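You operate a simulated robot arm through the tools that you are given. There is no shell and no other tool. Be economical: measure what you need, move in short steps, check, and stop when the job is done.

Carry out the task below with a simulated two-armed robot. There is one attempt and no reset: what you move stays moved.

TASK
Take the pink shim on the probe bench top and put it away on the lower side shelf. Put the strap block on the probe bench top away on the upper side shelf. Put the 1205 white packer from the probe bench top on the chuck bench top and the 1560 white packer on top of the panel wiper. Do these in any order.

The check looks at the end state, three seconds after you hand in, the way a careful person would. Anything else that was tipped, shoved, dropped, spilled or broken makes it a failure.

THE ROBOT
Two 7-joint arms with two-finger parallel grippers on one trunk, on a base that drives. Base frame: it is fixed to the floor where the robot stands at the start and does not move with it; the origin is under the middle of the robot, x ahead of it, y to its left, z up. Readings come in mm, degrees, newtons and seconds.
The left shoulder is at the start at [70, 134, 1151], the right one opposite. With the tool pointing down near the work surface each hand reaches from about 180 to 640 mm from the robot's upright axis, wherever it stands, measured 20 degrees to its own side. Places, roughly: chuck bench top [400, -1000, 800]; lower side shelf (18x120 cm) [-3860, -220, 280]; panel wiper [750, 1250, 750]; strap block [500, 1250, 750]; upper side shelf (18x120 cm) [-3860, -220, 560]; white packer [500, 1250, 1000]. Payload 1.57 kg a hand.
The TCP of each hand is the grasp point between the finger pads, 30 mm short of the fingertips. In the tool frame z runs along the fingers and y along their closing line. The gripper opens to 80 mm. The fingers are 17 mm wide and 12 mm thick; the gripper's body (40 by 82 mm) begins 80 mm behind the TCP.
Orientation is told as [roll, pitch, yaw] about the base's x, y, z axes, in that order, counted from this pose: with the fingers straight down and closing along the base's y, the tool's x points along the base's -x, its y along +y and its z along -z.

THE INTERFACE
- The arms move only by the tool nudge_tool. It takes "left_plan", "right_plan" or both (then of equal length, played together; a hand with none holds still); each is a list of rows, each a list of 7 numbers: the turn, a rotation vector about the base's x, y, z in degrees, then the shift along the base's x, y, z in mm, then the opening, from 0 (shut) to 1 (fully open). In form: [[rx, ry, rz, x, y, z, fingers], ...]. A call has 1 to 10 rows; each row shifts and turns the commanded pose from where the row before left it. A row lasts 0.2 s, in which the tool goes at most 50 mm and 8.6 degrees; a call with a longer step from one row to the next is refused whole, and so is a gripper value outside its range. Where a pose cannot be reached the arm comes as near as it can. A force on the tool above 40 N (or 10 N above the force at the start of the call, whichever is more), or a blocked arm, ends the call early, and 0.2 s more pass. The fingers move at their own pace (about 153 mm/s each) and stop on an object; they squeeze with about 42 N. The grip force told is the motor's: it shows also when the fingers shut on nothing. Time passes only in rows, and 0.2 s behind the last, so rows that do not move let the fingers close. It gives the time, the measured TCP pose, the force on the tool (base axes), the opening and the grip force at its end, in the units of the frame above (readings bear some noise), with the torque about the TCP (base axes, N m) and any sound that the robot's microphone picked up.
- Cameras (640 x 400 px; columns grow to the right, rows downward): "scene" is now at [124.1, -27.5, 1361.3]; the picture's right is [-0.33, -0.94, 0.00], its down [-0.69, 0.24, -0.69] and it looks along [0.65, -0.23, -0.73] (base axes); focal length 264 px, centre (320, 200). "left" rides on the left gripper at [72, 7, -122] in its tool frame; the picture's right is [-0.09, 1.00, 0.00], its down [-0.84, -0.08, -0.54] and it looks along [-0.54, -0.05, 0.84] (tool axes); focal length 238 px, centre (320, 200). "right" rides on the right gripper at [72, -7, -122] in its tool frame; the picture's right is [0.09, 1.00, 0.00], its down [-0.84, 0.08, -0.54] and it looks along [-0.54, 0.05, 0.84] (tool axes); focal length 238 px, centre (320, 200). There is no depth. A picture from a camera that has moved, and an enlarged one, comes with that camera's place and axes in the base frame and with its lens.
- capture(camera): a new picture of that camera. No time passes.
- move_column(by): slides the trunk up (or, below 0, down) by that many mm; the arms and the scene camera ride with it, the base frame stays. It gives what a move gives, with no picture.
- steer(legs): drives the robot by 1 to 6 legs, each [ahead, left, turn to the left] in mm, mm and degrees, along the robot's own axes; the way and the turn of a leg run together, so that a leg with both is an arc; at most 1500 mm and 180 degrees a leg. The arms and the cameras ride along, it lands a little off, and it stops where it bumps. It gives what a move gives.
- head_to(pan, tilt): turns the head with the scene camera to pan (to the left, within 86 degrees either way) and tilt (down, from -29 to 69), counted from straight ahead of the robot. It gives what a move gives.
- inspect(camera, box): a new picture of the part [left, top, right, bottom] of that camera's present view, enlarged. No time passes.
- sign_off(): hands the job in; it is judged then, once.

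Go step by step. Nothing tells you exact positions but the pictures and the camera data: compare them with the known pose of the tool, close in by small moves and look again before you grip or let go. The budget is 165 turns and 122 pictures, counting those below and the enlarged ones. Unless the task says otherwise, let go and move clear before handing in, and close with one line.

The tools are called by a JSON object that holds its "method" and its "body". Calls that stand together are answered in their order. nudge_tool: Moves the arms, as the interface text tells. Its arguments: {"type":"object","properties":{"left_plan":{"type":"array"},"right_plan":{"type":"array"}},"required":[]} The other tools are called the same way: move_column (by) slides the trunk up or down; steer (legs) drives the base; head_to (pan, tilt) turns the head that bears the scene camera; capture (camera) takes a picture; inspect (camera, box) takes an enlarged picture of a part of a camera's view; sign_off () hands the job in.

At the start:

```text
t: 0.0
left_ee_pos: [387.1, 32.1, 1086.5]
left_tcp_rot: [0.1, 0.0, 0.1]
left_wrist_force: [0.0, -0.5, 0.1]
left_wrist_torque: [0.0, 0.0, 0.02]
left_width: 79.8
left_grasp_force: 0.1
right_ee_pos: [381.7, -381.6, 1135.0]
right_tcp_rot: [0.0, 0.0, 0.1]
right_wrist_force: [-0.5, 0.6, -0.1]
right_wrist_torque: [-0.04, -0.01, -0.05]
right_width: 80.1
right_grasp_force: 0.1
trunk travel left (down, up): [-725.0, 215.0]
robot x, y, heading: [-2.0, -0.1, 0.0]
head pan, tilt: [-19.5, 46.7]
```

scene: 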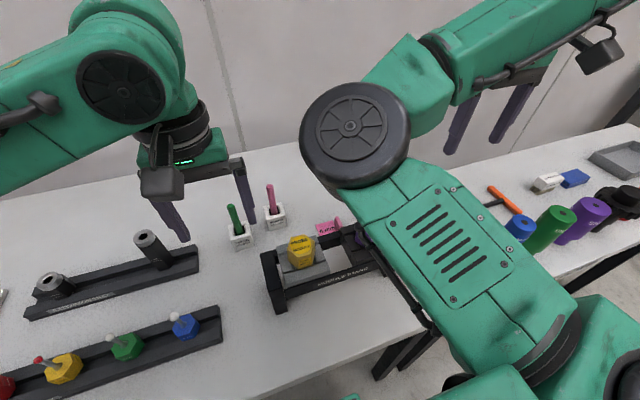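
right: 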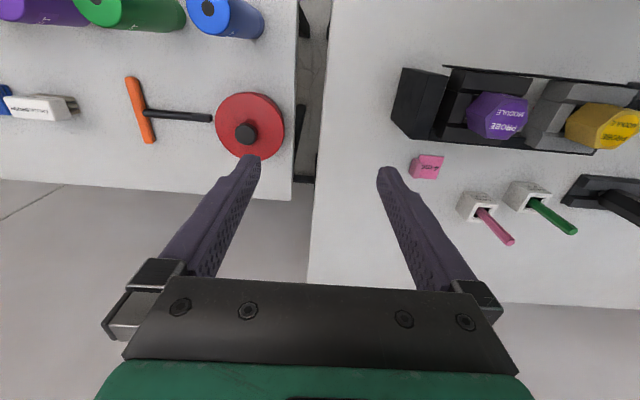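
left: 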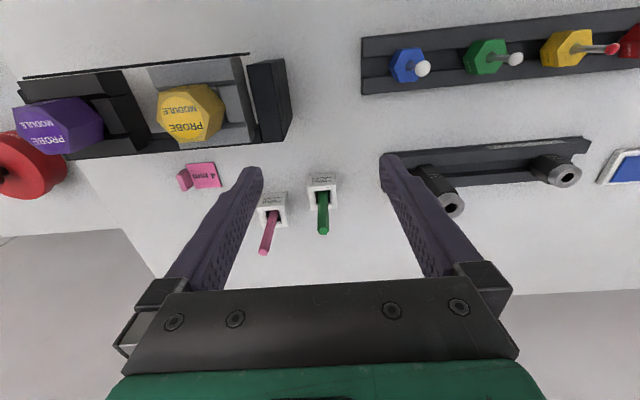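

I see a bench ahead with probe modules, a pink shim marked "4 mm" and two small white blocks; another bench lies to the right. I'll look around with the head first.

{"method": "head_to", "body": {"pan": 60, "tilt": 35}}

{"method": "capture", "body": {"camera": "scene"}}

{"method": "inspect", "body": {"camera": "left", "box": [160, 140, 360, 265]}}

```text
t: 1.5
left_ee_pos: [388.6, 31.7, 1087.0]
left_tcp_rot: [0.0, -0.1, 0.1]
left_wrist_force: [-0.3, -0.4, 0.4]
left_wrist_torque: [0.01, -0.01, 0.03]
left_width: 79.8
left_grasp_force: 0.0
right_ee_pos: [382.1, -380.4, 1135.3]
right_tcp_rot: [0.0, 0.0, -0.1]
right_wrist_force: [0.4, -0.4, -0.1]
right_wrist_torque: [-0.03, 0.01, -0.01]
right_width: 79.9
right_grasp_force: 0.2
trunk travel left (down, up): [-725.0, 215.0]
robot x, y, heading: [0.3, 2.3, -0.2]
head pan, tilt: [60.0, 35.0]
```

```text
118 pictures are left
camera scene: at [92.8, 75.4, 1378.6], right [0.87, -0.5, 0.0], down [-0.29, -0.5, -0.82], along [0.41, 0.71, -0.57], focal length 264 px, centre (320, 200)
```

scene: 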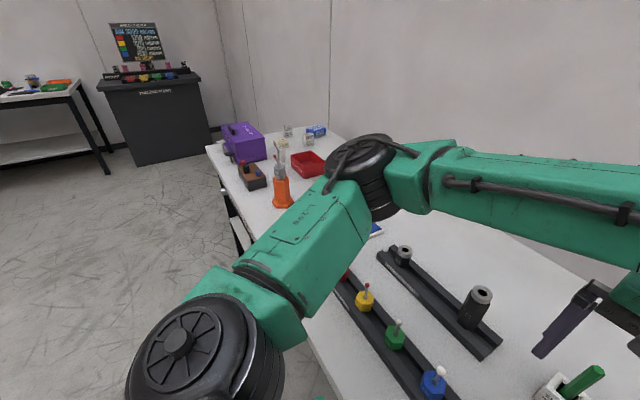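

```text
3.20 times, centred on (260, 202) of left
camera zoom: at [317.3, 39.0, 1209.9], right [0.09, 1.0, 0.0], down [0.84, -0.08, 0.54], along [0.54, -0.05, -0.84], focal length 763 px, centre (512, 192)
```

zoom: 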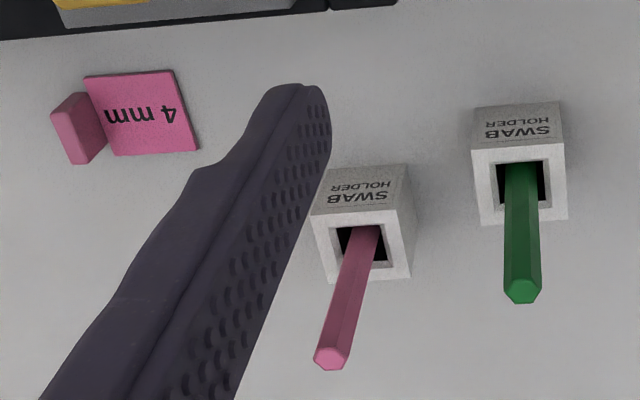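

The pink shim (4 mm, with an upright tab) is ahead; further left along the bench are a purple box, strap-like block, bottle, tray, and white packers. I'll zoom in there and look at the other sides.

{"method": "inspect", "body": {"camera": "scene", "box": [200, 110, 360, 210]}}

{"method": "head_to", "body": {"pan": -60, "tilt": 45}}

{"method": "capture", "body": {"camera": "scene"}}

```text
4.00 times, centred on (280, 160) of scene
camera zoom: at [92.8, 75.4, 1378.6], right [0.87, -0.5, 0.0], down [-0.29, -0.5, -0.82], along [0.41, 0.71, -0.57], focal length 1054 px, centre (480, 360)
```

zoom: 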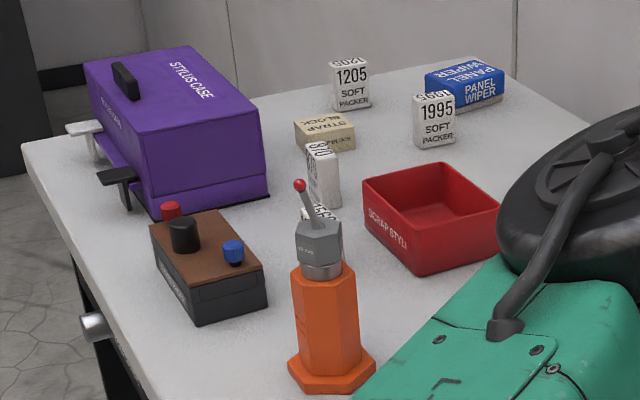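

```text
t: 3.5
left_ee_pos: [388.5, 30.4, 1086.3]
left_tcp_rot: [0.0, -0.1, 0.1]
left_wrist_force: [-0.2, 0.9, 0.5]
left_wrist_torque: [-0.01, 0.02, -0.02]
left_width: 80.0
left_grasp_force: 0.1
right_ee_pos: [383.0, -380.1, 1134.7]
right_tcp_rot: [0.0, -0.1, 0.1]
right_wrist_force: [-0.3, -0.3, -0.7]
right_wrist_torque: [-0.01, 0.03, 0.01]
right_width: 79.8
right_grasp_force: 0.0
trunk travel left (down, up): [-725.0, 215.0]
robot x, y, heading: [-1.7, -0.7, -0.0]
head pan, tilt: [-60.0, 45.0]
```

```text
115 pictures are left
camera scene: at [89.4, -71.2, 1363.8], right [-0.87, -0.5, 0.0], down [-0.35, 0.61, -0.71], along [0.35, -0.61, -0.71], focal length 264 px, centre (320, 200)
```

scene: 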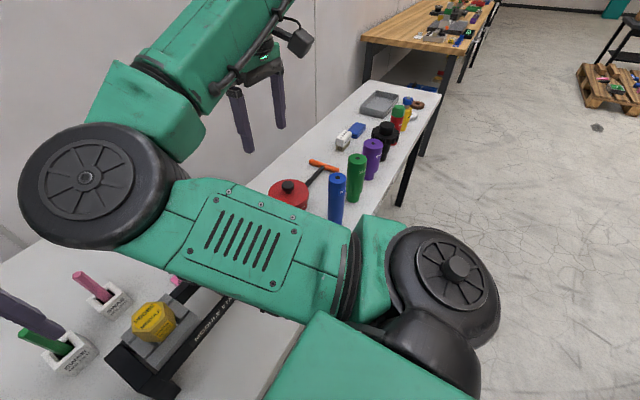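

The bench surface is at z≈850; the packers, strap block and wiper are to the left around y≈1250. I'll raise the trunk for clearance and strafe left.

{"method": "move_column", "body": {"by": 200}}

{"method": "head_to", "body": {"pan": 0, "tilt": 69}}

{"method": "capture", "body": {"camera": "scene"}}

```text
t: 5.7
left_ee_pos: [388.9, 32.5, 1286.8]
left_tcp_rot: [-0.1, 0.0, 0.1]
left_wrist_force: [0.6, -0.8, -0.9]
left_wrist_torque: [0.02, 0.03, -0.01]
left_width: 80.0
left_grasp_force: 0.1
right_ee_pos: [381.9, -381.5, 1335.0]
right_tcp_rot: [0.0, 0.1, 0.0]
right_wrist_force: [0.9, -0.6, -0.6]
right_wrist_torque: [0.03, 0.03, 0.01]
right_width: 80.3
right_grasp_force: 0.0
trunk travel left (down, up): [-925.0, 15.0]
robot x, y, heading: [0.4, -1.3, -0.0]
head pan, tilt: [-60.0, 45.0]
```

```text
t: 7.0
left_ee_pos: [387.4, 31.0, 1287.3]
left_tcp_rot: [0.0, 0.0, 0.1]
left_wrist_force: [0.0, -0.4, -0.6]
left_wrist_torque: [0.03, -0.01, 0.02]
left_width: 80.1
left_grasp_force: 0.1
right_ee_pos: [381.9, -381.0, 1335.2]
right_tcp_rot: [0.1, 0.0, 0.0]
right_wrist_force: [0.0, 0.0, -1.0]
right_wrist_torque: [-0.01, 0.02, 0.01]
right_width: 80.1
right_grasp_force: 0.1
trunk travel left (down, up): [-925.0, 15.0]
robot x, y, heading: [0.3, -1.1, -0.0]
head pan, tilt: [0.0, 68.8]
```

```text
114 pictures are left
camera scene: at [104.7, -0.9, 1534.9], right [0.0, -1.0, 0.0], down [-0.93, 0.0, -0.36], along [0.36, 0.0, -0.93], focal length 264 px, centre (320, 200)
```

scene: 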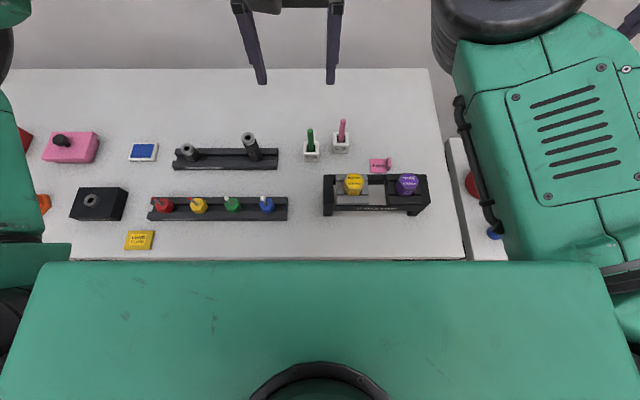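

The bench's front edge is at about x=205 and the way along it is free. I strafe left.

{"method": "steer", "body": {"legs": [[0, 1050, 0]]}}

{"method": "head_to", "body": {"pan": 10, "tilt": 50}}

{"method": "capture", "body": {"camera": "scene"}}

```text
t: 12.4
left_ee_pos: [386.0, 1074.6, 1285.7]
left_tcp_rot: [-0.1, 0.1, 0.1]
left_wrist_force: [-0.2, -0.7, 0.0]
left_wrist_torque: [0.02, 0.03, 0.01]
left_width: 80.0
left_grasp_force: 0.0
right_ee_pos: [381.5, 661.9, 1335.5]
right_tcp_rot: [0.0, 0.0, 0.2]
right_wrist_force: [-0.2, 0.0, -0.6]
right_wrist_torque: [0.0, -0.02, 0.0]
right_width: 80.2
right_grasp_force: 0.0
trunk travel left (down, up): [-925.0, 15.0]
robot x, y, heading: [-0.0, 1042.6, 0.0]
head pan, tilt: [0.0, 68.8]
```

```text
t: 13.2
left_ee_pos: [386.0, 1075.9, 1287.0]
left_tcp_rot: [-0.1, 0.0, 0.1]
left_wrist_force: [0.2, -0.1, -0.1]
left_wrist_torque: [-0.01, -0.02, 0.03]
left_width: 80.2
left_grasp_force: 0.1
right_ee_pos: [381.1, 663.3, 1335.5]
right_tcp_rot: [0.0, 0.0, 0.1]
right_wrist_force: [-0.1, 0.0, -0.6]
right_wrist_torque: [-0.01, 0.01, -0.01]
right_width: 80.3
right_grasp_force: 0.1
trunk travel left (down, up): [-925.0, 15.0]
robot x, y, heading: [-0.6, 1041.3, 0.0]
head pan, tilt: [10.0, 50.0]
```

```text
113 pictures are left
camera scene: at [122.7, 1055.6, 1556.8], right [0.18, -0.98, 0.0], down [-0.75, -0.14, -0.64], along [0.63, 0.11, -0.77], focal length 264 px, centre (320, 200)
```

scene: 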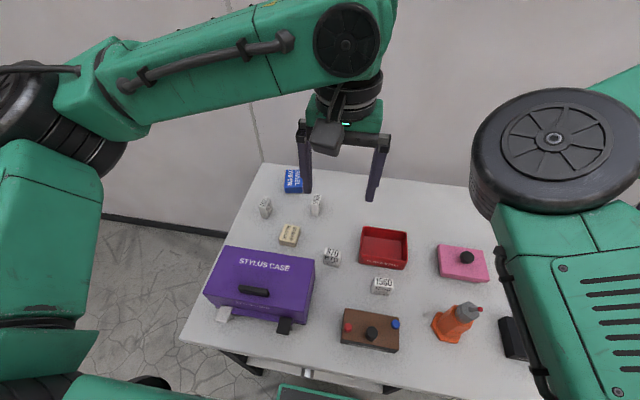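

{"method": "inspect", "body": {"camera": "scene", "box": [200, 160, 440, 310]}}

{"method": "capture", "body": {"camera": "left"}}

```text
2.67 times, centred on (320, 235) of scene
camera zoom: at [122.7, 1055.6, 1556.8], right [0.18, -0.98, 0.0], down [-0.75, -0.14, -0.64], along [0.63, 0.11, -0.77], focal length 703 px, centre (320, 107)
```

zoom: 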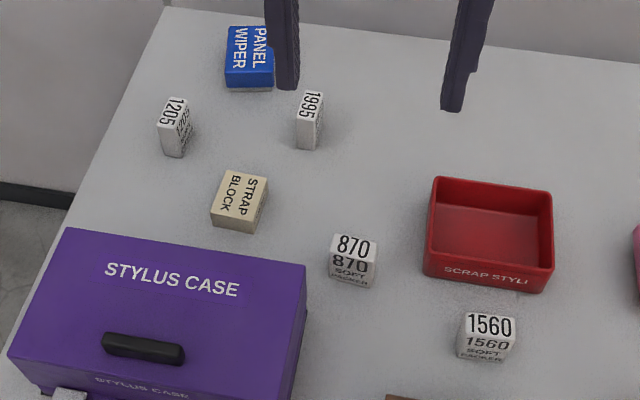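

```text
111 pictures are left
camera left: at [315.4, 1082.6, 1409.9], right [0.09, 1.0, 0.0], down [0.84, -0.07, 0.54], along [0.54, -0.05, -0.84], focal length 238 px, centre (320, 200)
```

left: 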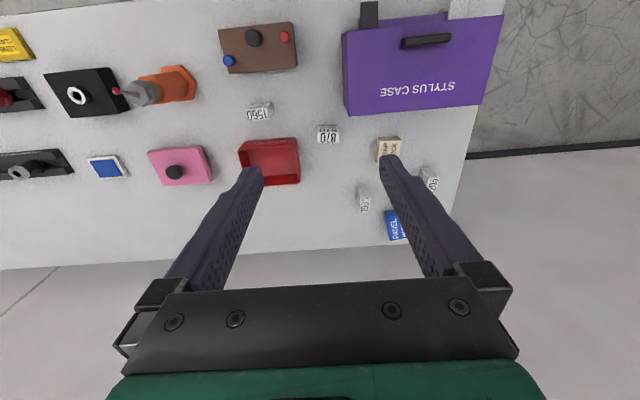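

1560 is near (424, 941), 1205 near (603, 1328), strap block near (531, 1222), wiper near (756, 1260). I'll start with the 1560 using the left hand; strafe right a bit so it lies on the left hand's side.

{"method": "steer", "body": {"legs": [[0, -240, 0]]}}

{"method": "nudge_tool", "body": {"left_plan": [[0, 0, 0, 0, 20, -45, 1], [0, 0, 0, 0, 20, -45, 1], [0, 0, 0, 0, 20, -45, 1], [0, 0, 0, 0, 20, -45, 1]]}}

{"method": "capture", "body": {"camera": "left"}}

```text
t: 15.0
left_ee_pos: [387.3, 840.4, 1286.8]
left_tcp_rot: [-0.1, 0.0, 0.4]
left_wrist_force: [-0.4, -0.2, -0.3]
left_wrist_torque: [-0.02, 0.0, -0.01]
left_width: 79.8
left_grasp_force: 0.0
right_ee_pos: [381.3, 428.4, 1337.2]
right_tcp_rot: [-0.3, 0.0, 0.3]
right_wrist_force: [-0.3, 0.1, -0.9]
right_wrist_torque: [-0.02, 0.02, -0.01]
right_width: 79.9
right_grasp_force: 0.0
trunk travel left (down, up): [-925.0, 15.0]
robot x, y, heading: [1.1, 801.6, 0.3]
head pan, tilt: [10.0, 50.0]
```

```text
t: 16.0
left_ee_pos: [387.9, 917.9, 1105.6]
left_tcp_rot: [-0.1, 0.0, 0.2]
left_wrist_force: [-0.9, 0.2, 0.0]
left_wrist_torque: [0.01, -0.01, 0.0]
left_width: 79.9
left_grasp_force: 0.0
right_ee_pos: [382.2, 423.4, 1335.4]
right_tcp_rot: [-0.2, -0.1, 0.3]
right_wrist_force: [0.1, -0.6, -0.2]
right_wrist_torque: [-0.02, 0.02, -0.02]
right_width: 79.8
right_grasp_force: 0.1
trunk travel left (down, up): [-925.0, 15.0]
robot x, y, heading: [-1.6, 802.4, 0.2]
head pan, tilt: [10.0, 50.0]
```

```text
110 pictures are left
camera left: at [315.8, 924.2, 1229.0], right [0.09, 1.0, 0.0], down [0.84, -0.07, 0.54], along [0.54, -0.05, -0.84], focal length 238 px, centre (320, 200)
```

left: 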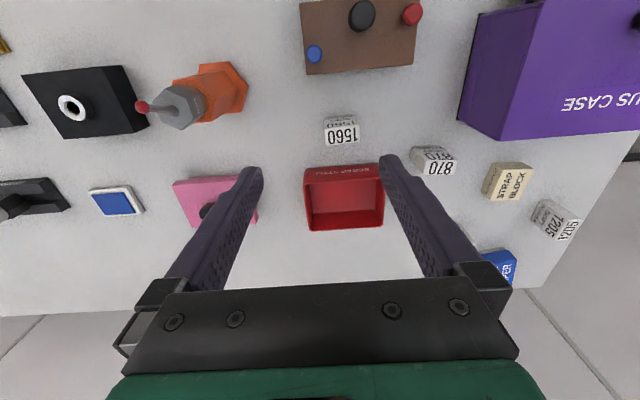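

{"method": "inspect", "body": {"camera": "left", "box": [290, 90, 450, 190]}}

```text
4.00 times, centred on (370, 140) of left
camera zoom: at [315.8, 924.2, 1229.0], right [0.09, 1.0, 0.0], down [0.84, -0.07, 0.54], along [0.54, -0.05, -0.84], focal length 953 px, centre (120, 440)
```

zoom: 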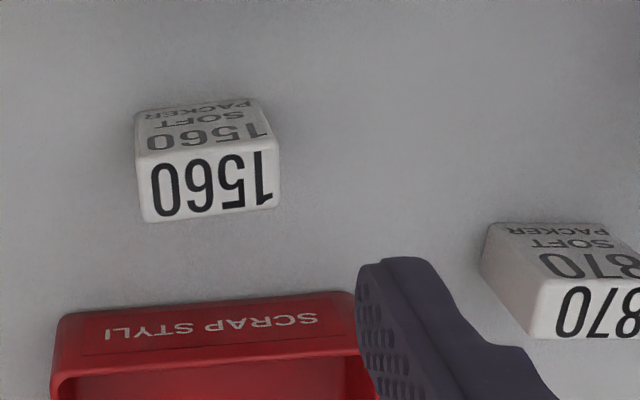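

The 1560 packer is about 47 (y) × 21 (x) × 66 mm tall centred at (419, 944). I descend around it.

{"method": "nudge_tool", "body": {"left_plan": [[0, 0, 0, 10, 9, -40, 1], [0, 0, 0, 10, 9, -40, 1], [0, 0, 0, 11, 8, -40, 1], [0, 0, 0, 0, 0, -30, 1], [0, 0, 0, 0, 0, 0, 1]]}}

{"method": "capture", "body": {"camera": "left"}}

```text
t: 17.2
left_ee_pos: [418.3, 942.5, 956.6]
left_tcp_rot: [0.0, 0.2, 0.4]
left_wrist_force: [-0.1, 0.5, -0.5]
left_wrist_torque: [0.01, 0.04, 0.01]
left_width: 79.9
left_grasp_force: 0.1
right_ee_pos: [382.9, 424.0, 1334.6]
right_tcp_rot: [0.0, 0.0, 0.3]
right_wrist_force: [-0.2, -0.7, 0.1]
right_wrist_torque: [0.01, -0.01, 0.02]
right_width: 80.1
right_grasp_force: 0.1
trunk travel left (down, up): [-925.0, 15.0]
robot x, y, heading: [-0.9, 806.6, -0.0]
head pan, tilt: [10.0, 50.0]
```

```text
108 pictures are left
camera left: at [347.2, 949.9, 1079.5], right [0.09, 1.0, 0.0], down [0.84, -0.07, 0.54], along [0.54, -0.05, -0.84], focal length 238 px, centre (320, 200)
```

left: 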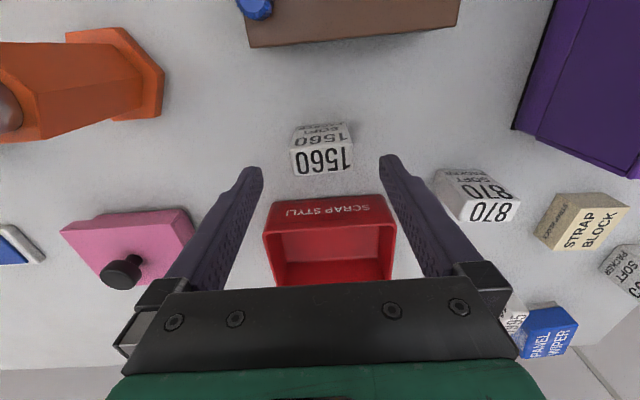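

Aligned. Descend and grip.

{"method": "nudge_tool", "body": {"left_plan": [[0, 0, 0, 1, 1, -34, 1], [0, 0, 0, 0, 0, -30, 1], [0, 0, 0, 0, 0, 0, 1], [0, 0, 0, 0, 0, 0, 0], [0, 0, 0, 0, 0, 0, 0], [0, 0, 0, 0, 0, 0, 0]]}}

{"method": "capture", "body": {"camera": "left"}}

```text
t: 18.6
left_ee_pos: [417.9, 943.1, 893.5]
left_tcp_rot: [-0.1, 0.2, 0.3]
left_wrist_force: [-0.3, -0.3, -0.1]
left_wrist_torque: [0.0, -0.01, 0.02]
left_width: 47.5
left_grasp_force: 42.1
right_ee_pos: [382.7, 423.8, 1334.8]
right_tcp_rot: [0.0, -0.1, 0.2]
right_wrist_force: [-0.4, -0.2, 0.1]
right_wrist_torque: [-0.01, -0.01, -0.01]
right_width: 79.9
right_grasp_force: 0.0
trunk travel left (down, up): [-925.0, 15.0]
robot x, y, heading: [-0.5, 805.5, -0.1]
head pan, tilt: [10.0, 50.0]
```

```text
107 pictures are left
camera left: at [348.1, 950.4, 1015.5], right [0.09, 1.0, 0.0], down [0.84, -0.07, 0.54], along [0.54, -0.05, -0.84], focal length 238 px, centre (320, 200)
```

left: 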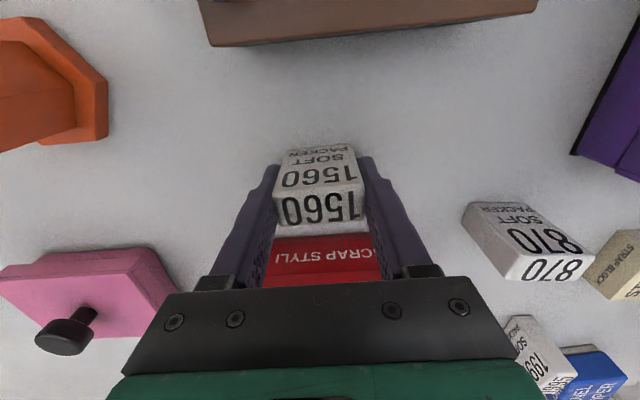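

Held at 47.5 mm. Lift high, then drive to the left end of the bench, turning to face it.

{"method": "nudge_tool", "body": {"left_plan": [[0, 0, 0, 0, 0, 20, 0], [0, 0, 0, 0, 0, 40, 0], [0, 0, 0, 0, 0, 40, 0], [0, 0, 0, 0, 0, 40, 0], [0, 0, 0, 0, 0, 40, 0], [0, 0, 0, -10, 0, 40, 0], [0, 0, 0, -10, 0, 40, 0], [0, 0, 0, -10, 0, 40, 0], [0, 0, 0, 0, 0, 0, 0]]}}

{"method": "head_to", "body": {"pan": 60, "tilt": 40}}

{"method": "capture", "body": {"camera": "scene"}}

```text
t: 20.6
left_ee_pos: [389.1, 944.6, 1193.0]
left_tcp_rot: [-0.1, 0.2, 0.3]
left_wrist_force: [-0.9, -0.2, -0.5]
left_wrist_torque: [0.02, 0.0, 0.01]
left_width: 47.2
left_grasp_force: 41.7
right_ee_pos: [382.9, 424.3, 1336.0]
right_tcp_rot: [0.1, 0.1, 0.2]
right_wrist_force: [0.9, 0.0, 0.3]
right_wrist_torque: [0.01, -0.01, -0.02]
right_width: 79.8
right_grasp_force: 0.0
trunk travel left (down, up): [-925.0, 15.0]
robot x, y, heading: [-1.3, 801.1, 0.4]
head pan, tilt: [10.0, 50.0]
```

```text
t: 21.7
left_ee_pos: [388.0, 943.3, 1194.3]
left_tcp_rot: [0.0, 0.1, 0.3]
left_wrist_force: [-0.5, 0.3, -0.9]
left_wrist_torque: [0.0, -0.01, 0.0]
left_width: 47.6
left_grasp_force: 42.5
right_ee_pos: [382.7, 423.6, 1334.6]
right_tcp_rot: [0.0, 0.1, 0.2]
right_wrist_force: [0.5, -0.9, 0.8]
right_wrist_torque: [0.02, 0.0, -0.02]
right_width: 80.0
right_grasp_force: 0.2
trunk travel left (down, up): [-925.0, 15.0]
robot x, y, heading: [-2.3, 804.5, 0.4]
head pan, tilt: [60.0, 40.0]
```

```text
106 pictures are left
camera scene: at [90.1, 876.7, 1571.0], right [0.87, -0.5, 0.0], down [-0.32, -0.56, -0.77], along [0.38, 0.66, -0.64], focal length 264 px, centre (320, 200)
```

scene: 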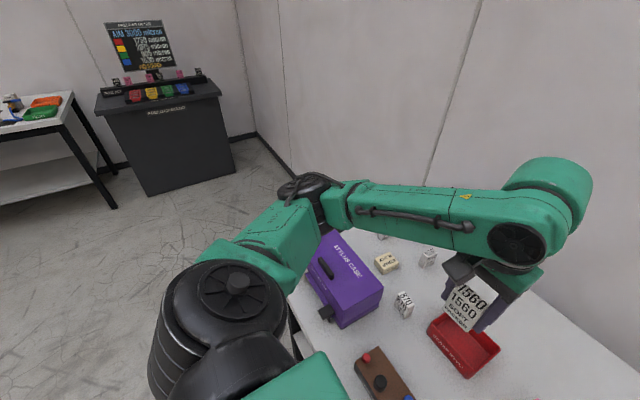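

{"method": "steer", "body": {"legs": [[0, 1160, 0], [0, 0, -90]]}}

{"method": "head_to", "body": {"pan": 0, "tilt": 45}}

{"method": "capture", "body": {"camera": "scene"}}

```text
t: 31.5
left_ee_pos: [138.3, 1573.3, 1193.1]
left_tcp_rot: [-0.1, 0.1, -90.0]
left_wrist_force: [0.1, 0.0, -0.4]
left_wrist_torque: [0.0, -0.03, 0.03]
left_width: 47.4
left_grasp_force: 42.2
right_ee_pos: [-381.7, 1581.2, 1335.4]
right_tcp_rot: [-0.1, 0.0, -90.0]
right_wrist_force: [-0.7, 0.1, -0.1]
right_wrist_torque: [-0.01, -0.01, 0.02]
right_width: 80.0
right_grasp_force: 0.0
trunk travel left (down, up): [-925.0, 15.0]
robot x, y, heading: [0.4, 1963.6, -89.9]
head pan, tilt: [60.0, 40.0]
```

```text
t: 32.8
left_ee_pos: [137.7, 1572.8, 1194.1]
left_tcp_rot: [0.1, 0.1, -89.9]
left_wrist_force: [-0.7, 1.1, -1.0]
left_wrist_torque: [-0.01, 0.02, -0.01]
left_width: 47.1
left_grasp_force: 42.0
right_ee_pos: [-382.4, 1581.2, 1335.2]
right_tcp_rot: [0.1, 0.0, -90.0]
right_wrist_force: [-0.3, 0.8, -0.8]
right_wrist_torque: [0.03, -0.01, 0.0]
right_width: 80.1
right_grasp_force: 0.0
trunk travel left (down, up): [-925.0, 15.0]
robot x, y, heading: [-1.0, 1960.1, -89.8]
head pan, tilt: [0.0, 45.0]
```

```text
105 pictures are left
camera scene: at [-3.0, 1831.2, 1563.7], right [-1.0, 0.0, 0.0], down [0.0, 0.71, -0.71], along [0.0, -0.71, -0.71], focal length 264 px, centre (320, 200)
```

scene: 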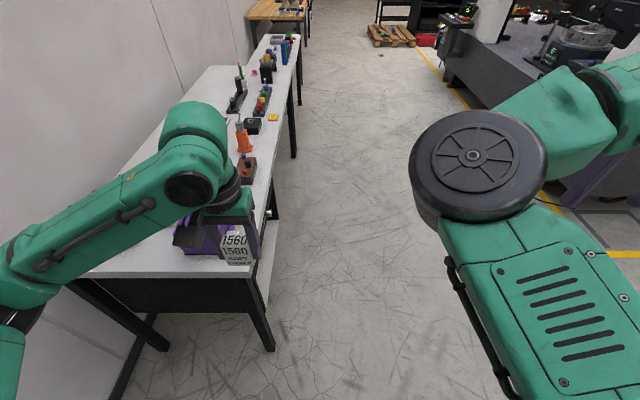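

Path is clear. Strafe left to x≈450 and come toward the end of the bench.

{"method": "steer", "body": {"legs": [[0, 450, 0], [240, 0, 0]]}}

{"method": "head_to", "body": {"pan": 10, "tilt": 58}}

{"method": "capture", "body": {"camera": "scene"}}

```text
t: 36.8
left_ee_pos: [585.1, 1337.2, 1195.0]
left_tcp_rot: [0.1, -0.1, -90.0]
left_wrist_force: [-0.3, 0.0, -0.9]
left_wrist_torque: [-0.02, 0.0, -0.02]
left_width: 47.4
left_grasp_force: 41.6
right_ee_pos: [64.5, 1348.6, 1336.8]
right_tcp_rot: [0.0, -0.2, -90.1]
right_wrist_force: [-0.7, 0.1, -0.4]
right_wrist_torque: [-0.04, 0.0, 0.03]
right_width: 79.9
right_grasp_force: 0.0
trunk travel left (down, up): [-925.0, 15.0]
robot x, y, heading: [449.1, 1724.2, -90.2]
head pan, tilt: [0.0, 45.0]
```

```text
t: 37.6
left_ee_pos: [585.9, 1334.9, 1193.7]
left_tcp_rot: [0.0, 0.0, -90.0]
left_wrist_force: [-0.3, -0.4, -1.1]
left_wrist_torque: [0.03, -0.02, -0.02]
left_width: 47.2
left_grasp_force: 41.7
right_ee_pos: [65.2, 1344.1, 1335.7]
right_tcp_rot: [-0.1, 0.0, -90.1]
right_wrist_force: [0.1, -0.3, -0.3]
right_wrist_torque: [-0.01, -0.01, 0.01]
right_width: 80.0
right_grasp_force: 0.0
trunk travel left (down, up): [-925.0, 15.0]
robot x, y, heading: [447.8, 1726.2, -90.3]
head pan, tilt: [10.0, 58.0]
```

```text
104 pictures are left
camera scene: at [456.8, 1606.0, 1546.7], right [-0.99, -0.17, 0.0], down [-0.15, 0.84, -0.53], along [0.09, -0.52, -0.85], focal length 264 px, centre (320, 200)
```

scene: 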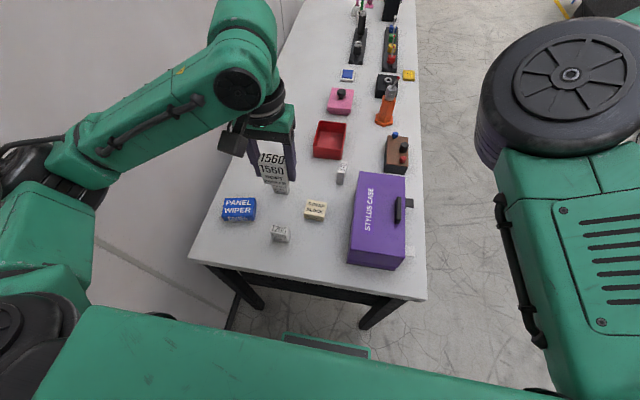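

{"method": "inspect", "body": {"camera": "scene", "box": [200, 150, 360, 250]}}

{"method": "capture", "body": {"camera": "left"}}

```text
4.00 times, centred on (280, 200) of scene
camera zoom: at [456.8, 1606.0, 1546.7], right [-0.99, -0.17, 0.0], down [-0.15, 0.84, -0.53], along [0.09, -0.52, -0.85], focal length 1054 px, centre (480, 200)
```

zoom: 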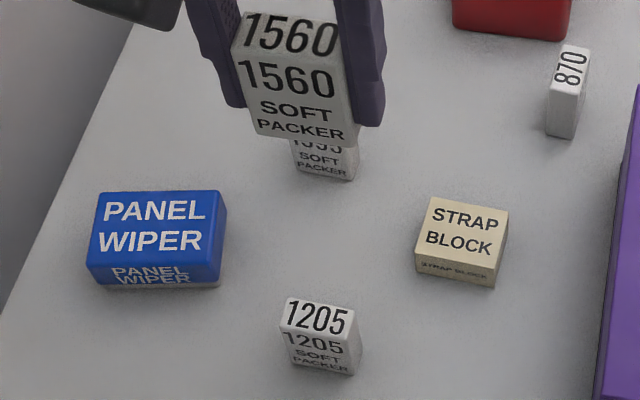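

```text
102 pictures are left
camera left: at [593.4, 1406.8, 1316.3], right [1.0, -0.09, 0.0], down [-0.08, -0.84, 0.54], along [-0.05, -0.54, -0.84], focal length 238 px, centre (320, 200)
```

left: 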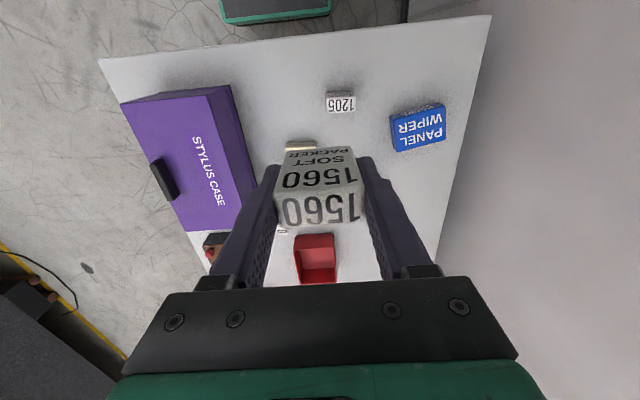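

{"method": "nudge_tool", "body": {"left_plan": [[0, 0, 0, 34, -14, 0, 0], [0, 0, 0, 34, -14, 0, 0], [0, 0, 0, 34, -14, -30, 0], [0, 0, 0, 34, -14, -30, 0], [0, 0, 0, 33, -14, -40, 0], [0, 0, 0, 0, 0, -40, 0], [0, 0, 0, 0, 0, 0, 0]]}}

{"method": "capture", "body": {"camera": "left"}}

{"method": "inspect", "body": {"camera": "scene", "box": [180, 140, 340, 240]}}

```text
refused: row 5 steps farther than a row can; nothing moved
```

```text
101 pictures are left
camera left: at [593.4, 1406.8, 1316.3], right [1.0, -0.09, 0.0], down [-0.08, -0.84, 0.54], along [-0.05, -0.54, -0.84], focal length 238 px, centre (320, 200)
```

left: 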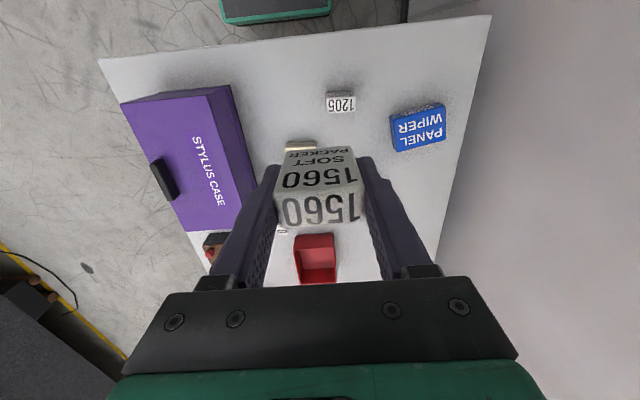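

```text
4.00 times, centred on (260, 190) of scene
camera zoom: at [456.8, 1606.0, 1546.7], right [-0.99, -0.17, 0.0], down [-0.15, 0.84, -0.53], along [0.09, -0.52, -0.85], focal length 1054 px, centre (560, 240)
```

zoom: 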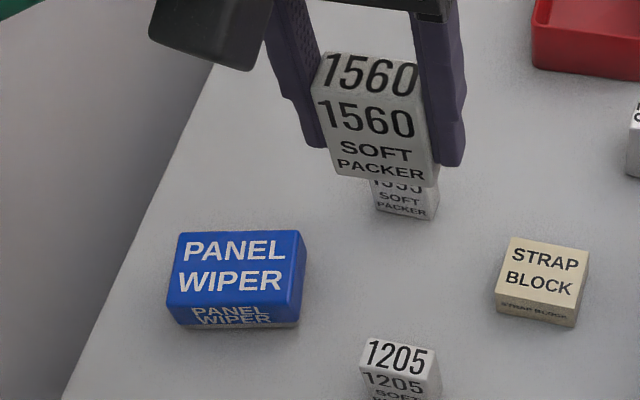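

{"method": "nudge_tool", "body": {"left_plan": [[0, 0, 0, 34, -14, 0, 0], [0, 0, 0, 34, -14, 0, 0], [0, 0, 0, 34, -14, -30, 0], [0, 0, 0, 34, -14, -30, 0], [0, 0, 0, 33, -14, -30, 0], [0, 0, 0, 0, 0, -40, 0], [0, 0, 0, 0, 0, 0, 0]]}}

{"method": "capture", "body": {"camera": "left"}}

{"method": "inspect", "body": {"camera": "scene", "box": [180, 140, 340, 240]}}

```text
t: 39.2
left_ee_pos: [753.4, 1264.5, 1062.4]
left_tcp_rot: [0.0, 0.0, -90.1]
left_wrist_force: [-0.3, -0.1, -0.6]
left_wrist_torque: [0.01, 0.01, -0.03]
left_width: 47.3
left_grasp_force: 42.5
right_ee_pos: [64.8, 1343.9, 1336.1]
right_tcp_rot: [0.0, 0.1, -90.1]
right_wrist_force: [0.3, 0.4, -0.3]
right_wrist_torque: [0.03, 0.02, 0.02]
right_width: 80.1
right_grasp_force: 0.1
trunk travel left (down, up): [-925.0, 15.0]
robot x, y, heading: [446.1, 1723.7, -90.0]
head pan, tilt: [10.0, 58.0]
```

```text
99 pictures are left
camera left: at [762.4, 1337.2, 1185.9], right [1.0, -0.09, 0.0], down [-0.08, -0.84, 0.54], along [-0.05, -0.54, -0.84], focal length 238 px, centre (320, 200)
```

left: 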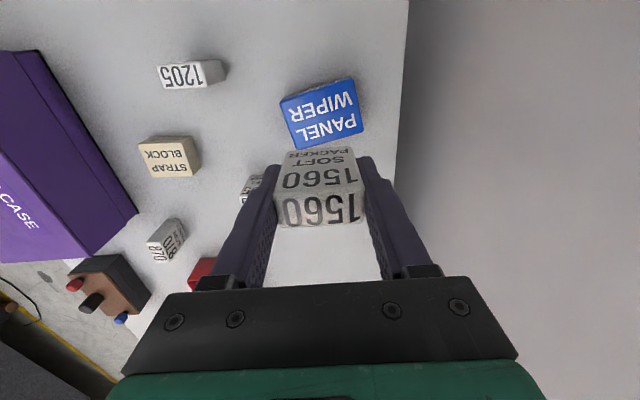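

```text
4.00 times, centred on (260, 190) of scene
camera zoom: at [456.3, 1606.1, 1546.7], right [-0.99, -0.17, 0.0], down [-0.15, 0.84, -0.53], along [0.09, -0.52, -0.85], focal length 1054 px, centre (560, 240)
```

zoom: 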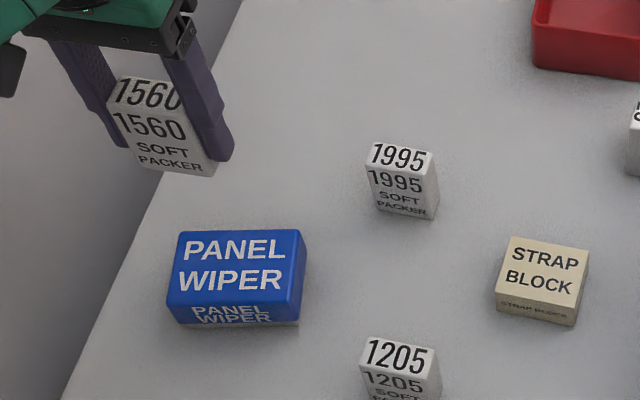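

The wiper centre is near (756, 1264), rotated about +12°. I rotate the packer to match and lower it close.

{"method": "nudge_tool", "body": {"left_plan": [[0, 0, 6, 3, -1, -35, 0], [0, 0, 6, 0, 0, -35, 0], [0, 0, 0, 0, 0, -32, 0], [0, 0, 0, 0, 0, 0, 0]]}}

{"method": "capture", "body": {"camera": "left"}}

{"method": "inspect", "body": {"camera": "scene", "box": [180, 140, 340, 240]}}

```text
t: 40.2
left_ee_pos: [756.4, 1264.6, 962.2]
left_tcp_rot: [0.0, -0.1, -77.9]
left_wrist_force: [1.9, 0.0, -0.2]
left_wrist_torque: [-0.03, -0.02, 0.02]
left_width: 47.3
left_grasp_force: 41.6
right_ee_pos: [64.6, 1343.0, 1335.0]
right_tcp_rot: [-0.2, 0.1, -90.1]
right_wrist_force: [0.5, 0.3, 0.0]
right_wrist_torque: [-0.01, 0.0, 0.0]
right_width: 80.0
right_grasp_force: 0.1
trunk travel left (down, up): [-925.0, 15.0]
robot x, y, heading: [452.0, 1724.6, -89.9]
head pan, tilt: [10.0, 58.0]
```

```text
97 pictures are left
camera left: at [750.0, 1336.7, 1084.5], right [0.99, 0.12, 0.0], down [0.1, -0.83, 0.54], along [0.06, -0.54, -0.84], focal length 238 px, centre (320, 200)
```

left: 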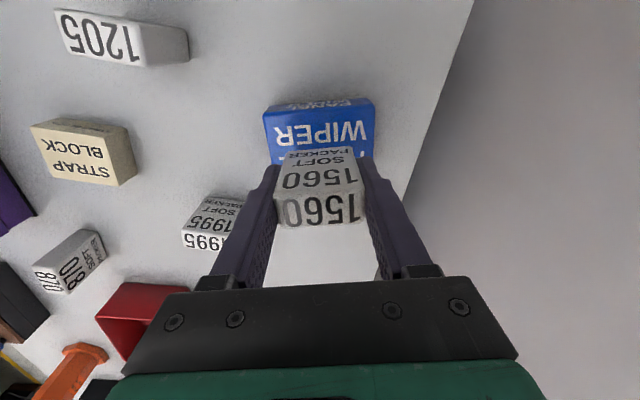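

```text
4.00 times, centred on (260, 190) of scene
camera zoom: at [456.9, 1605.8, 1546.6], right [-0.99, -0.17, 0.0], down [-0.15, 0.84, -0.53], along [0.09, -0.52, -0.85], focal length 1054 px, centre (560, 240)
```

zoom: 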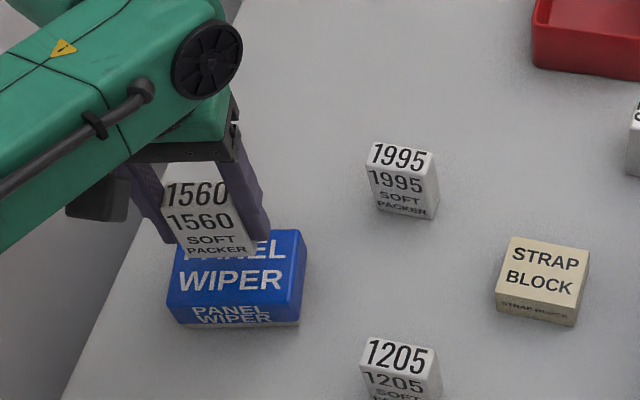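

{"method": "nudge_tool", "body": {"left_plan": [[0, 0, 0, 2, 0, -14, 0], [0, 0, 0, 0, 0, -8, 0], [0, 0, 0, 0, 0, 0, 0]]}}

{"method": "inspect", "body": {"camera": "scene", "box": [200, 150, 300, 212]}}

```text
t: 41.0
left_ee_pos: [760.3, 1262.7, 940.0]
left_tcp_rot: [0.0, 0.1, -78.1]
left_wrist_force: [0.2, 0.5, -0.7]
left_wrist_torque: [-0.04, -0.01, 0.0]
left_width: 47.2
left_grasp_force: 41.6
right_ee_pos: [65.6, 1343.7, 1335.6]
right_tcp_rot: [0.0, 0.0, -90.1]
right_wrist_force: [-0.8, -0.3, 0.5]
right_wrist_torque: [0.03, 0.01, -0.04]
right_width: 79.8
right_grasp_force: 0.0
trunk travel left (down, up): [-925.0, 15.0]
robot x, y, heading: [445.4, 1723.5, -89.8]
head pan, tilt: [10.0, 58.0]
```

```text
6.40 times, centred on (250, 181) of scene
camera zoom: at [456.8, 1606.0, 1546.6], right [-0.99, -0.17, 0.0], down [-0.15, 0.84, -0.53], along [0.09, -0.52, -0.85], focal length 1686 px, centre (768, 322)
```

zoom: 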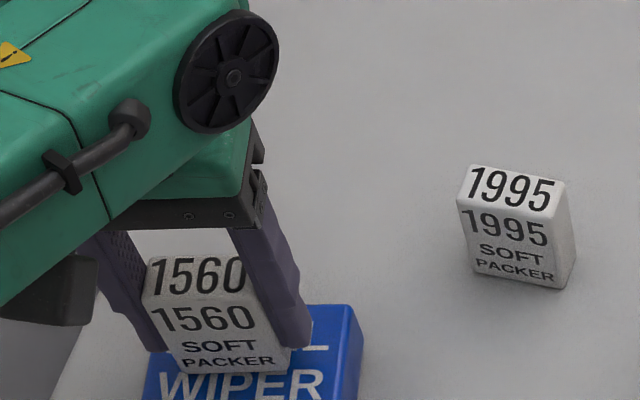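

{"method": "nudge_tool", "body": {"left_plan": [[0, 0, 0, 0, 0, -3, 0], [0, 0, 0, 0, 0, 0, 0]]}}

{"method": "nudge_tool", "body": {"left_plan": [[0, 0, 0, 0, 0, -2, 0], [0, 0, 0, 0, 0, 0, 0]]}}

```text
t: 41.6
left_ee_pos: [760.1, 1264.4, 936.8]
left_tcp_rot: [-0.1, 0.0, -78.0]
left_wrist_force: [-0.4, -0.6, -0.2]
left_wrist_torque: [-0.04, -0.02, -0.03]
left_width: 47.2
left_grasp_force: 41.3
right_ee_pos: [66.3, 1342.6, 1335.5]
right_tcp_rot: [0.0, 0.1, -90.1]
right_wrist_force: [0.4, -0.3, 0.4]
right_wrist_torque: [-0.05, -0.02, -0.04]
right_width: 80.2
right_grasp_force: 0.0
trunk travel left (down, up): [-925.0, 15.0]
robot x, y, heading: [446.6, 1723.1, -90.1]
head pan, tilt: [10.0, 58.0]
```

```text
t: 42.2
left_ee_pos: [759.7, 1263.3, 934.2]
left_tcp_rot: [-0.1, 0.1, -78.0]
left_wrist_force: [-0.8, -0.2, -0.1]
left_wrist_torque: [0.01, 0.0, -0.02]
left_width: 47.2
left_grasp_force: 41.9
right_ee_pos: [66.1, 1343.7, 1335.9]
right_tcp_rot: [-0.2, -0.2, -90.0]
right_wrist_force: [0.9, 0.7, -0.6]
right_wrist_torque: [0.0, -0.02, 0.0]
right_width: 80.1
right_grasp_force: 0.1
trunk travel left (down, up): [-925.0, 15.0]
robot x, y, heading: [443.3, 1725.5, -90.4]
head pan, tilt: [10.0, 58.0]
```

{"method": "nudge_tool", "body": {"left_plan": [[0, 0, 0, 0, 0, -2, 0], [0, 0, 0, 0, 0, 0, 0]]}}

{"method": "capture", "body": {"camera": "left"}}

```text
t: 42.8
left_ee_pos: [759.6, 1263.5, 933.6]
left_tcp_rot: [0.0, -0.1, -78.0]
left_wrist_force: [0.3, 0.0, 6.7]
left_wrist_torque: [-0.01, -0.09, -0.01]
left_width: 47.3
left_grasp_force: 41.7
right_ee_pos: [64.2, 1343.8, 1336.1]
right_tcp_rot: [0.0, 0.0, -90.0]
right_wrist_force: [0.4, 0.0, 0.4]
right_wrist_torque: [0.01, -0.03, -0.01]
right_width: 79.9
right_grasp_force: 0.1
trunk travel left (down, up): [-925.0, 15.0]
robot x, y, heading: [446.5, 1721.6, -90.0]
head pan, tilt: [10.0, 58.0]
```

```text
94 pictures are left
camera left: at [752.3, 1336.2, 1056.4], right [0.99, 0.12, 0.0], down [0.1, -0.83, 0.54], along [0.06, -0.54, -0.84], focal length 238 px, centre (320, 200)
```

left: 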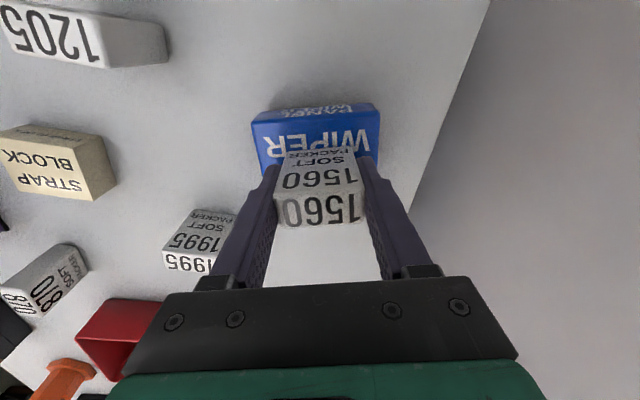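

Contact felt (6.7 N). Release and lift straight up.

{"method": "nudge_tool", "body": {"left_plan": [[0, 0, 0, 0, 0, 0, 0.8], [0, 0, 0, 0, 0, 0, 1], [0, 0, 0, 0, 0, 20, 1], [0, 0, 0, 0, 0, 40, 1], [0, 0, 0, 0, 0, 40, 1], [0, 0, 0, 0, 0, 40, 1], [0, 0, 0, 0, 0, 0, 1]]}}

{"method": "capture", "body": {"camera": "left"}}

{"method": "inspect", "body": {"camera": "scene", "box": [180, 140, 340, 240]}}

```text
t: 44.4
left_ee_pos: [758.5, 1263.4, 1071.2]
left_tcp_rot: [-0.1, 0.0, -78.0]
left_wrist_force: [-1.1, -0.3, 0.3]
left_wrist_torque: [0.04, 0.01, -0.03]
left_width: 80.0
left_grasp_force: 0.1
right_ee_pos: [64.9, 1344.8, 1335.8]
right_tcp_rot: [-0.1, 0.0, -90.1]
right_wrist_force: [-0.4, -0.5, 0.2]
right_wrist_torque: [-0.04, -0.04, 0.0]
right_width: 79.9
right_grasp_force: 0.1
trunk travel left (down, up): [-925.0, 15.0]
robot x, y, heading: [451.7, 1725.2, -89.9]
head pan, tilt: [10.0, 58.0]
```

```text
93 pictures are left
camera left: at [751.7, 1336.0, 1195.6], right [0.99, 0.12, 0.0], down [0.1, -0.83, 0.54], along [0.06, -0.54, -0.84], focal length 238 px, centre (320, 200)
```

left: 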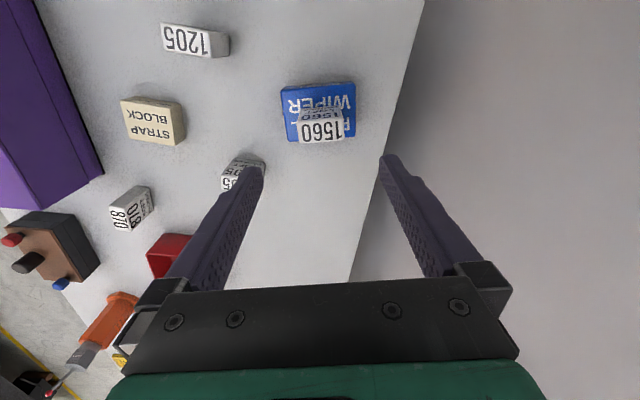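

```text
4.00 times, centred on (260, 190) of scene
camera zoom: at [456.9, 1605.8, 1546.6], right [-0.99, -0.17, 0.0], down [-0.15, 0.84, -0.53], along [0.09, -0.52, -0.85], focal length 1054 px, centre (560, 240)
```

zoom: 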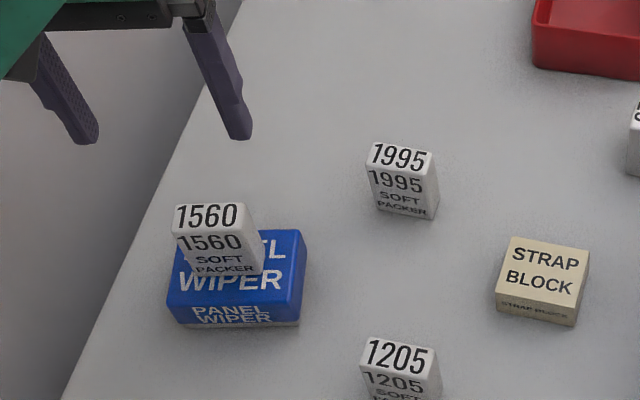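

The 1560 stands on the wiper. Next, the left hand takes the 1205 near (603, 1328).

{"method": "nudge_tool", "body": {"left_plan": [[0, 0, -5, -39, 16, 0, 1], [0, 0, -5, -39, 16, 0, 1], [0, 0, -5, -39, 16, 0, 1], [0, 0, 0, -38, 16, 0, 1], [0, 0, 0, 0, 0, 0, 1]]}}

{"method": "capture", "body": {"camera": "left"}}

```text
t: 45.6
left_ee_pos: [604.0, 1327.8, 1070.9]
left_tcp_rot: [0.0, 0.0, -93.2]
left_wrist_force: [-0.2, 0.1, 0.5]
left_wrist_torque: [0.03, 0.01, 0.01]
left_width: 80.1
left_grasp_force: 0.2
right_ee_pos: [64.9, 1343.9, 1335.1]
right_tcp_rot: [-0.1, -0.1, -90.1]
right_wrist_force: [0.1, -0.9, -0.1]
right_wrist_torque: [0.02, 0.0, -0.02]
right_width: 79.8
right_grasp_force: 0.3
trunk travel left (down, up): [-925.0, 15.0]
robot x, y, heading: [449.4, 1723.0, -89.9]
head pan, tilt: [10.0, 58.0]
```

```text
91 pictures are left
camera left: at [616.0, 1399.9, 1195.0], right [0.99, -0.15, 0.0], down [-0.12, -0.83, 0.54], along [-0.08, -0.54, -0.84], focal length 238 px, centre (320, 200)
```

left: 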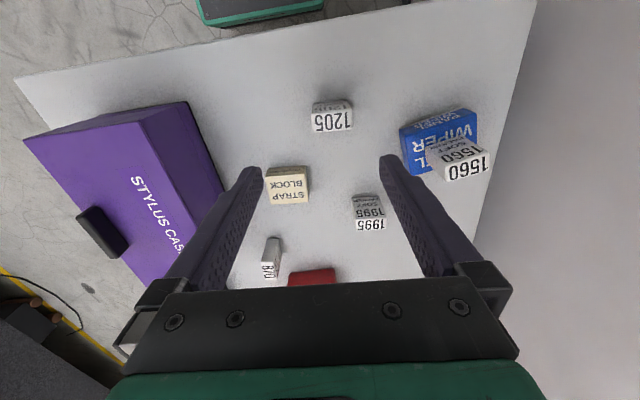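

{"method": "nudge_tool", "body": {"left_plan": [[0, 0, 4, 6, 0, -35, 1], [0, 0, 3, 6, 0, -35, 1], [0, 0, 0, 0, 0, -35, 1], [0, 0, 0, 0, 0, 0, 1]]}}

{"method": "inspect", "body": {"camera": "left", "box": [260, 80, 420, 180]}}

```text
t: 46.6
left_ee_pos: [617.8, 1325.6, 965.5]
left_tcp_rot: [0.0, 0.1, -86.1]
left_wrist_force: [0.2, 0.2, -0.5]
left_wrist_torque: [0.0, 0.01, 0.01]
left_width: 80.0
left_grasp_force: 0.1
right_ee_pos: [65.2, 1343.8, 1334.7]
right_tcp_rot: [0.0, 0.0, -90.2]
right_wrist_force: [0.2, 0.5, 0.0]
right_wrist_torque: [0.02, 0.0, 0.03]
right_width: 80.1
right_grasp_force: 0.0
trunk travel left (down, up): [-925.0, 15.0]
robot x, y, heading: [443.8, 1723.3, -89.9]
head pan, tilt: [10.0, 58.0]
```

```text
4.00 times, centred on (340, 130) of left
camera zoom: at [619.5, 1399.2, 1088.8], right [1.0, -0.02, 0.0], down [-0.02, -0.84, 0.54], along [-0.01, -0.54, -0.84], focal length 953 px, centre (240, 480)
```

zoom: 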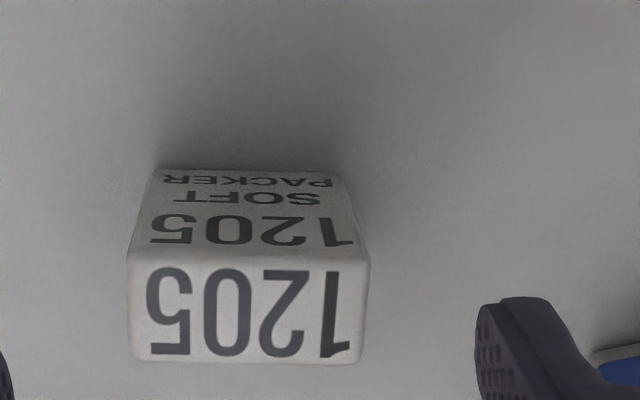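

{"method": "nudge_tool", "body": {"left_plan": [[0, 0, 0, 2, 2, -36, 1], [0, 0, 0, 0, 0, -36, 1], [0, 0, 0, 0, 0, 0, 1], [0, 0, 0, 0, 0, 0, 0], [0, 0, 0, 0, 0, 0, 0], [0, 0, 0, 0, 0, 0, 0]]}}

{"method": "capture", "body": {"camera": "left"}}

```text
t: 48.0
left_ee_pos: [619.2, 1329.4, 893.8]
left_tcp_rot: [-0.1, 0.0, -85.9]
left_wrist_force: [0.5, -0.5, -0.1]
left_wrist_torque: [-0.02, 0.05, -0.01]
left_width: 48.5
left_grasp_force: 42.2
right_ee_pos: [65.4, 1342.6, 1335.3]
right_tcp_rot: [0.2, -0.1, -90.2]
right_wrist_force: [1.0, -0.1, -0.5]
right_wrist_torque: [0.0, 0.0, -0.01]
right_width: 79.9
right_grasp_force: 0.1
trunk travel left (down, up): [-925.0, 15.0]
robot x, y, heading: [442.7, 1730.0, -90.1]
head pan, tilt: [10.0, 58.0]
```

```text
89 pictures are left
camera left: at [621.7, 1402.4, 1017.5], right [1.0, -0.02, 0.0], down [-0.02, -0.84, 0.54], along [-0.01, -0.54, -0.84], focal length 238 px, centre (320, 200)
```

left: 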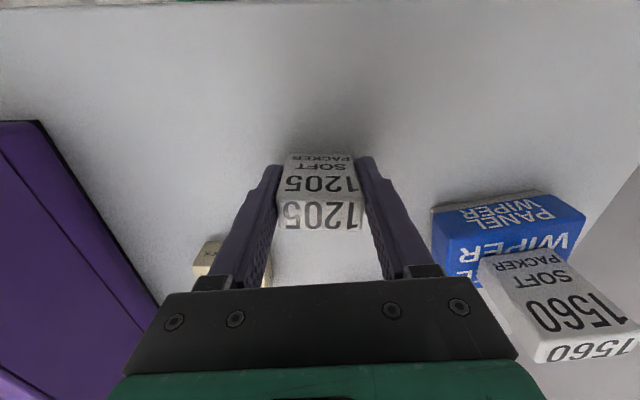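

Held at 48.5 mm. Lift straight up, then park the left hand aside so that the right can take the strap block.

{"method": "nudge_tool", "body": {"left_plan": [[0, 0, 0, 0, 0, 20, 0], [0, 0, 0, 0, 0, 40, 0], [0, 0, 0, 0, 0, 45, 0], [0, 0, 0, 0, 0, 45, 0], [0, 0, 0, 0, 0, 45, 0], [0, 0, 0, 0, 20, 40, 0], [0, 0, 0, 15, 30, 30, 0], [0, 0, 0, 20, 35, 20, 0], [0, 0, 0, 20, 35, 20, 0], [0, 0, 0, 0, 0, 0, 0]]}}

{"method": "capture", "body": {"camera": "scene"}}

```text
t: 50.2
left_ee_pos: [646.9, 1383.7, 1180.8]
left_tcp_rot: [-0.1, 0.1, -85.9]
left_wrist_force: [-0.6, 0.1, -0.2]
left_wrist_torque: [0.01, -0.05, 0.0]
left_width: 48.4
left_grasp_force: 42.2
left hand out of reach, approached as far as the arm can: row 8, 9
right_ee_pos: [64.8, 1343.0, 1335.5]
right_tcp_rot: [0.0, 0.0, -90.1]
right_wrist_force: [-1.1, 0.6, 0.9]
right_wrist_torque: [0.0, -0.01, 0.01]
right_width: 79.8
right_grasp_force: 0.1
trunk travel left (down, up): [-925.0, 15.0]
robot x, y, heading: [447.6, 1726.2, -90.0]
head pan, tilt: [10.0, 58.0]
```

```text
88 pictures are left
camera scene: at [456.3, 1606.1, 1546.7], right [-0.99, -0.17, 0.0], down [-0.15, 0.84, -0.53], along [0.09, -0.52, -0.85], focal length 264 px, centre (320, 200)
```

scene: 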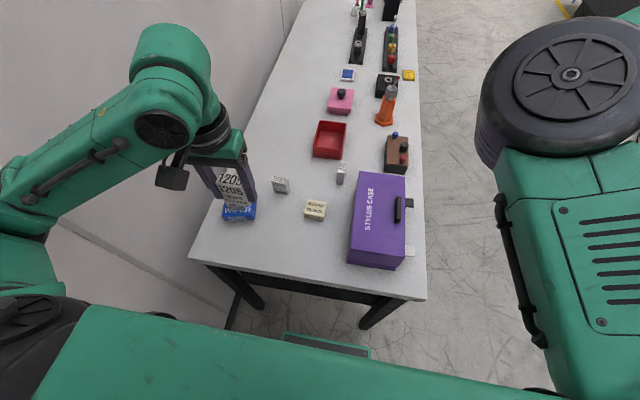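

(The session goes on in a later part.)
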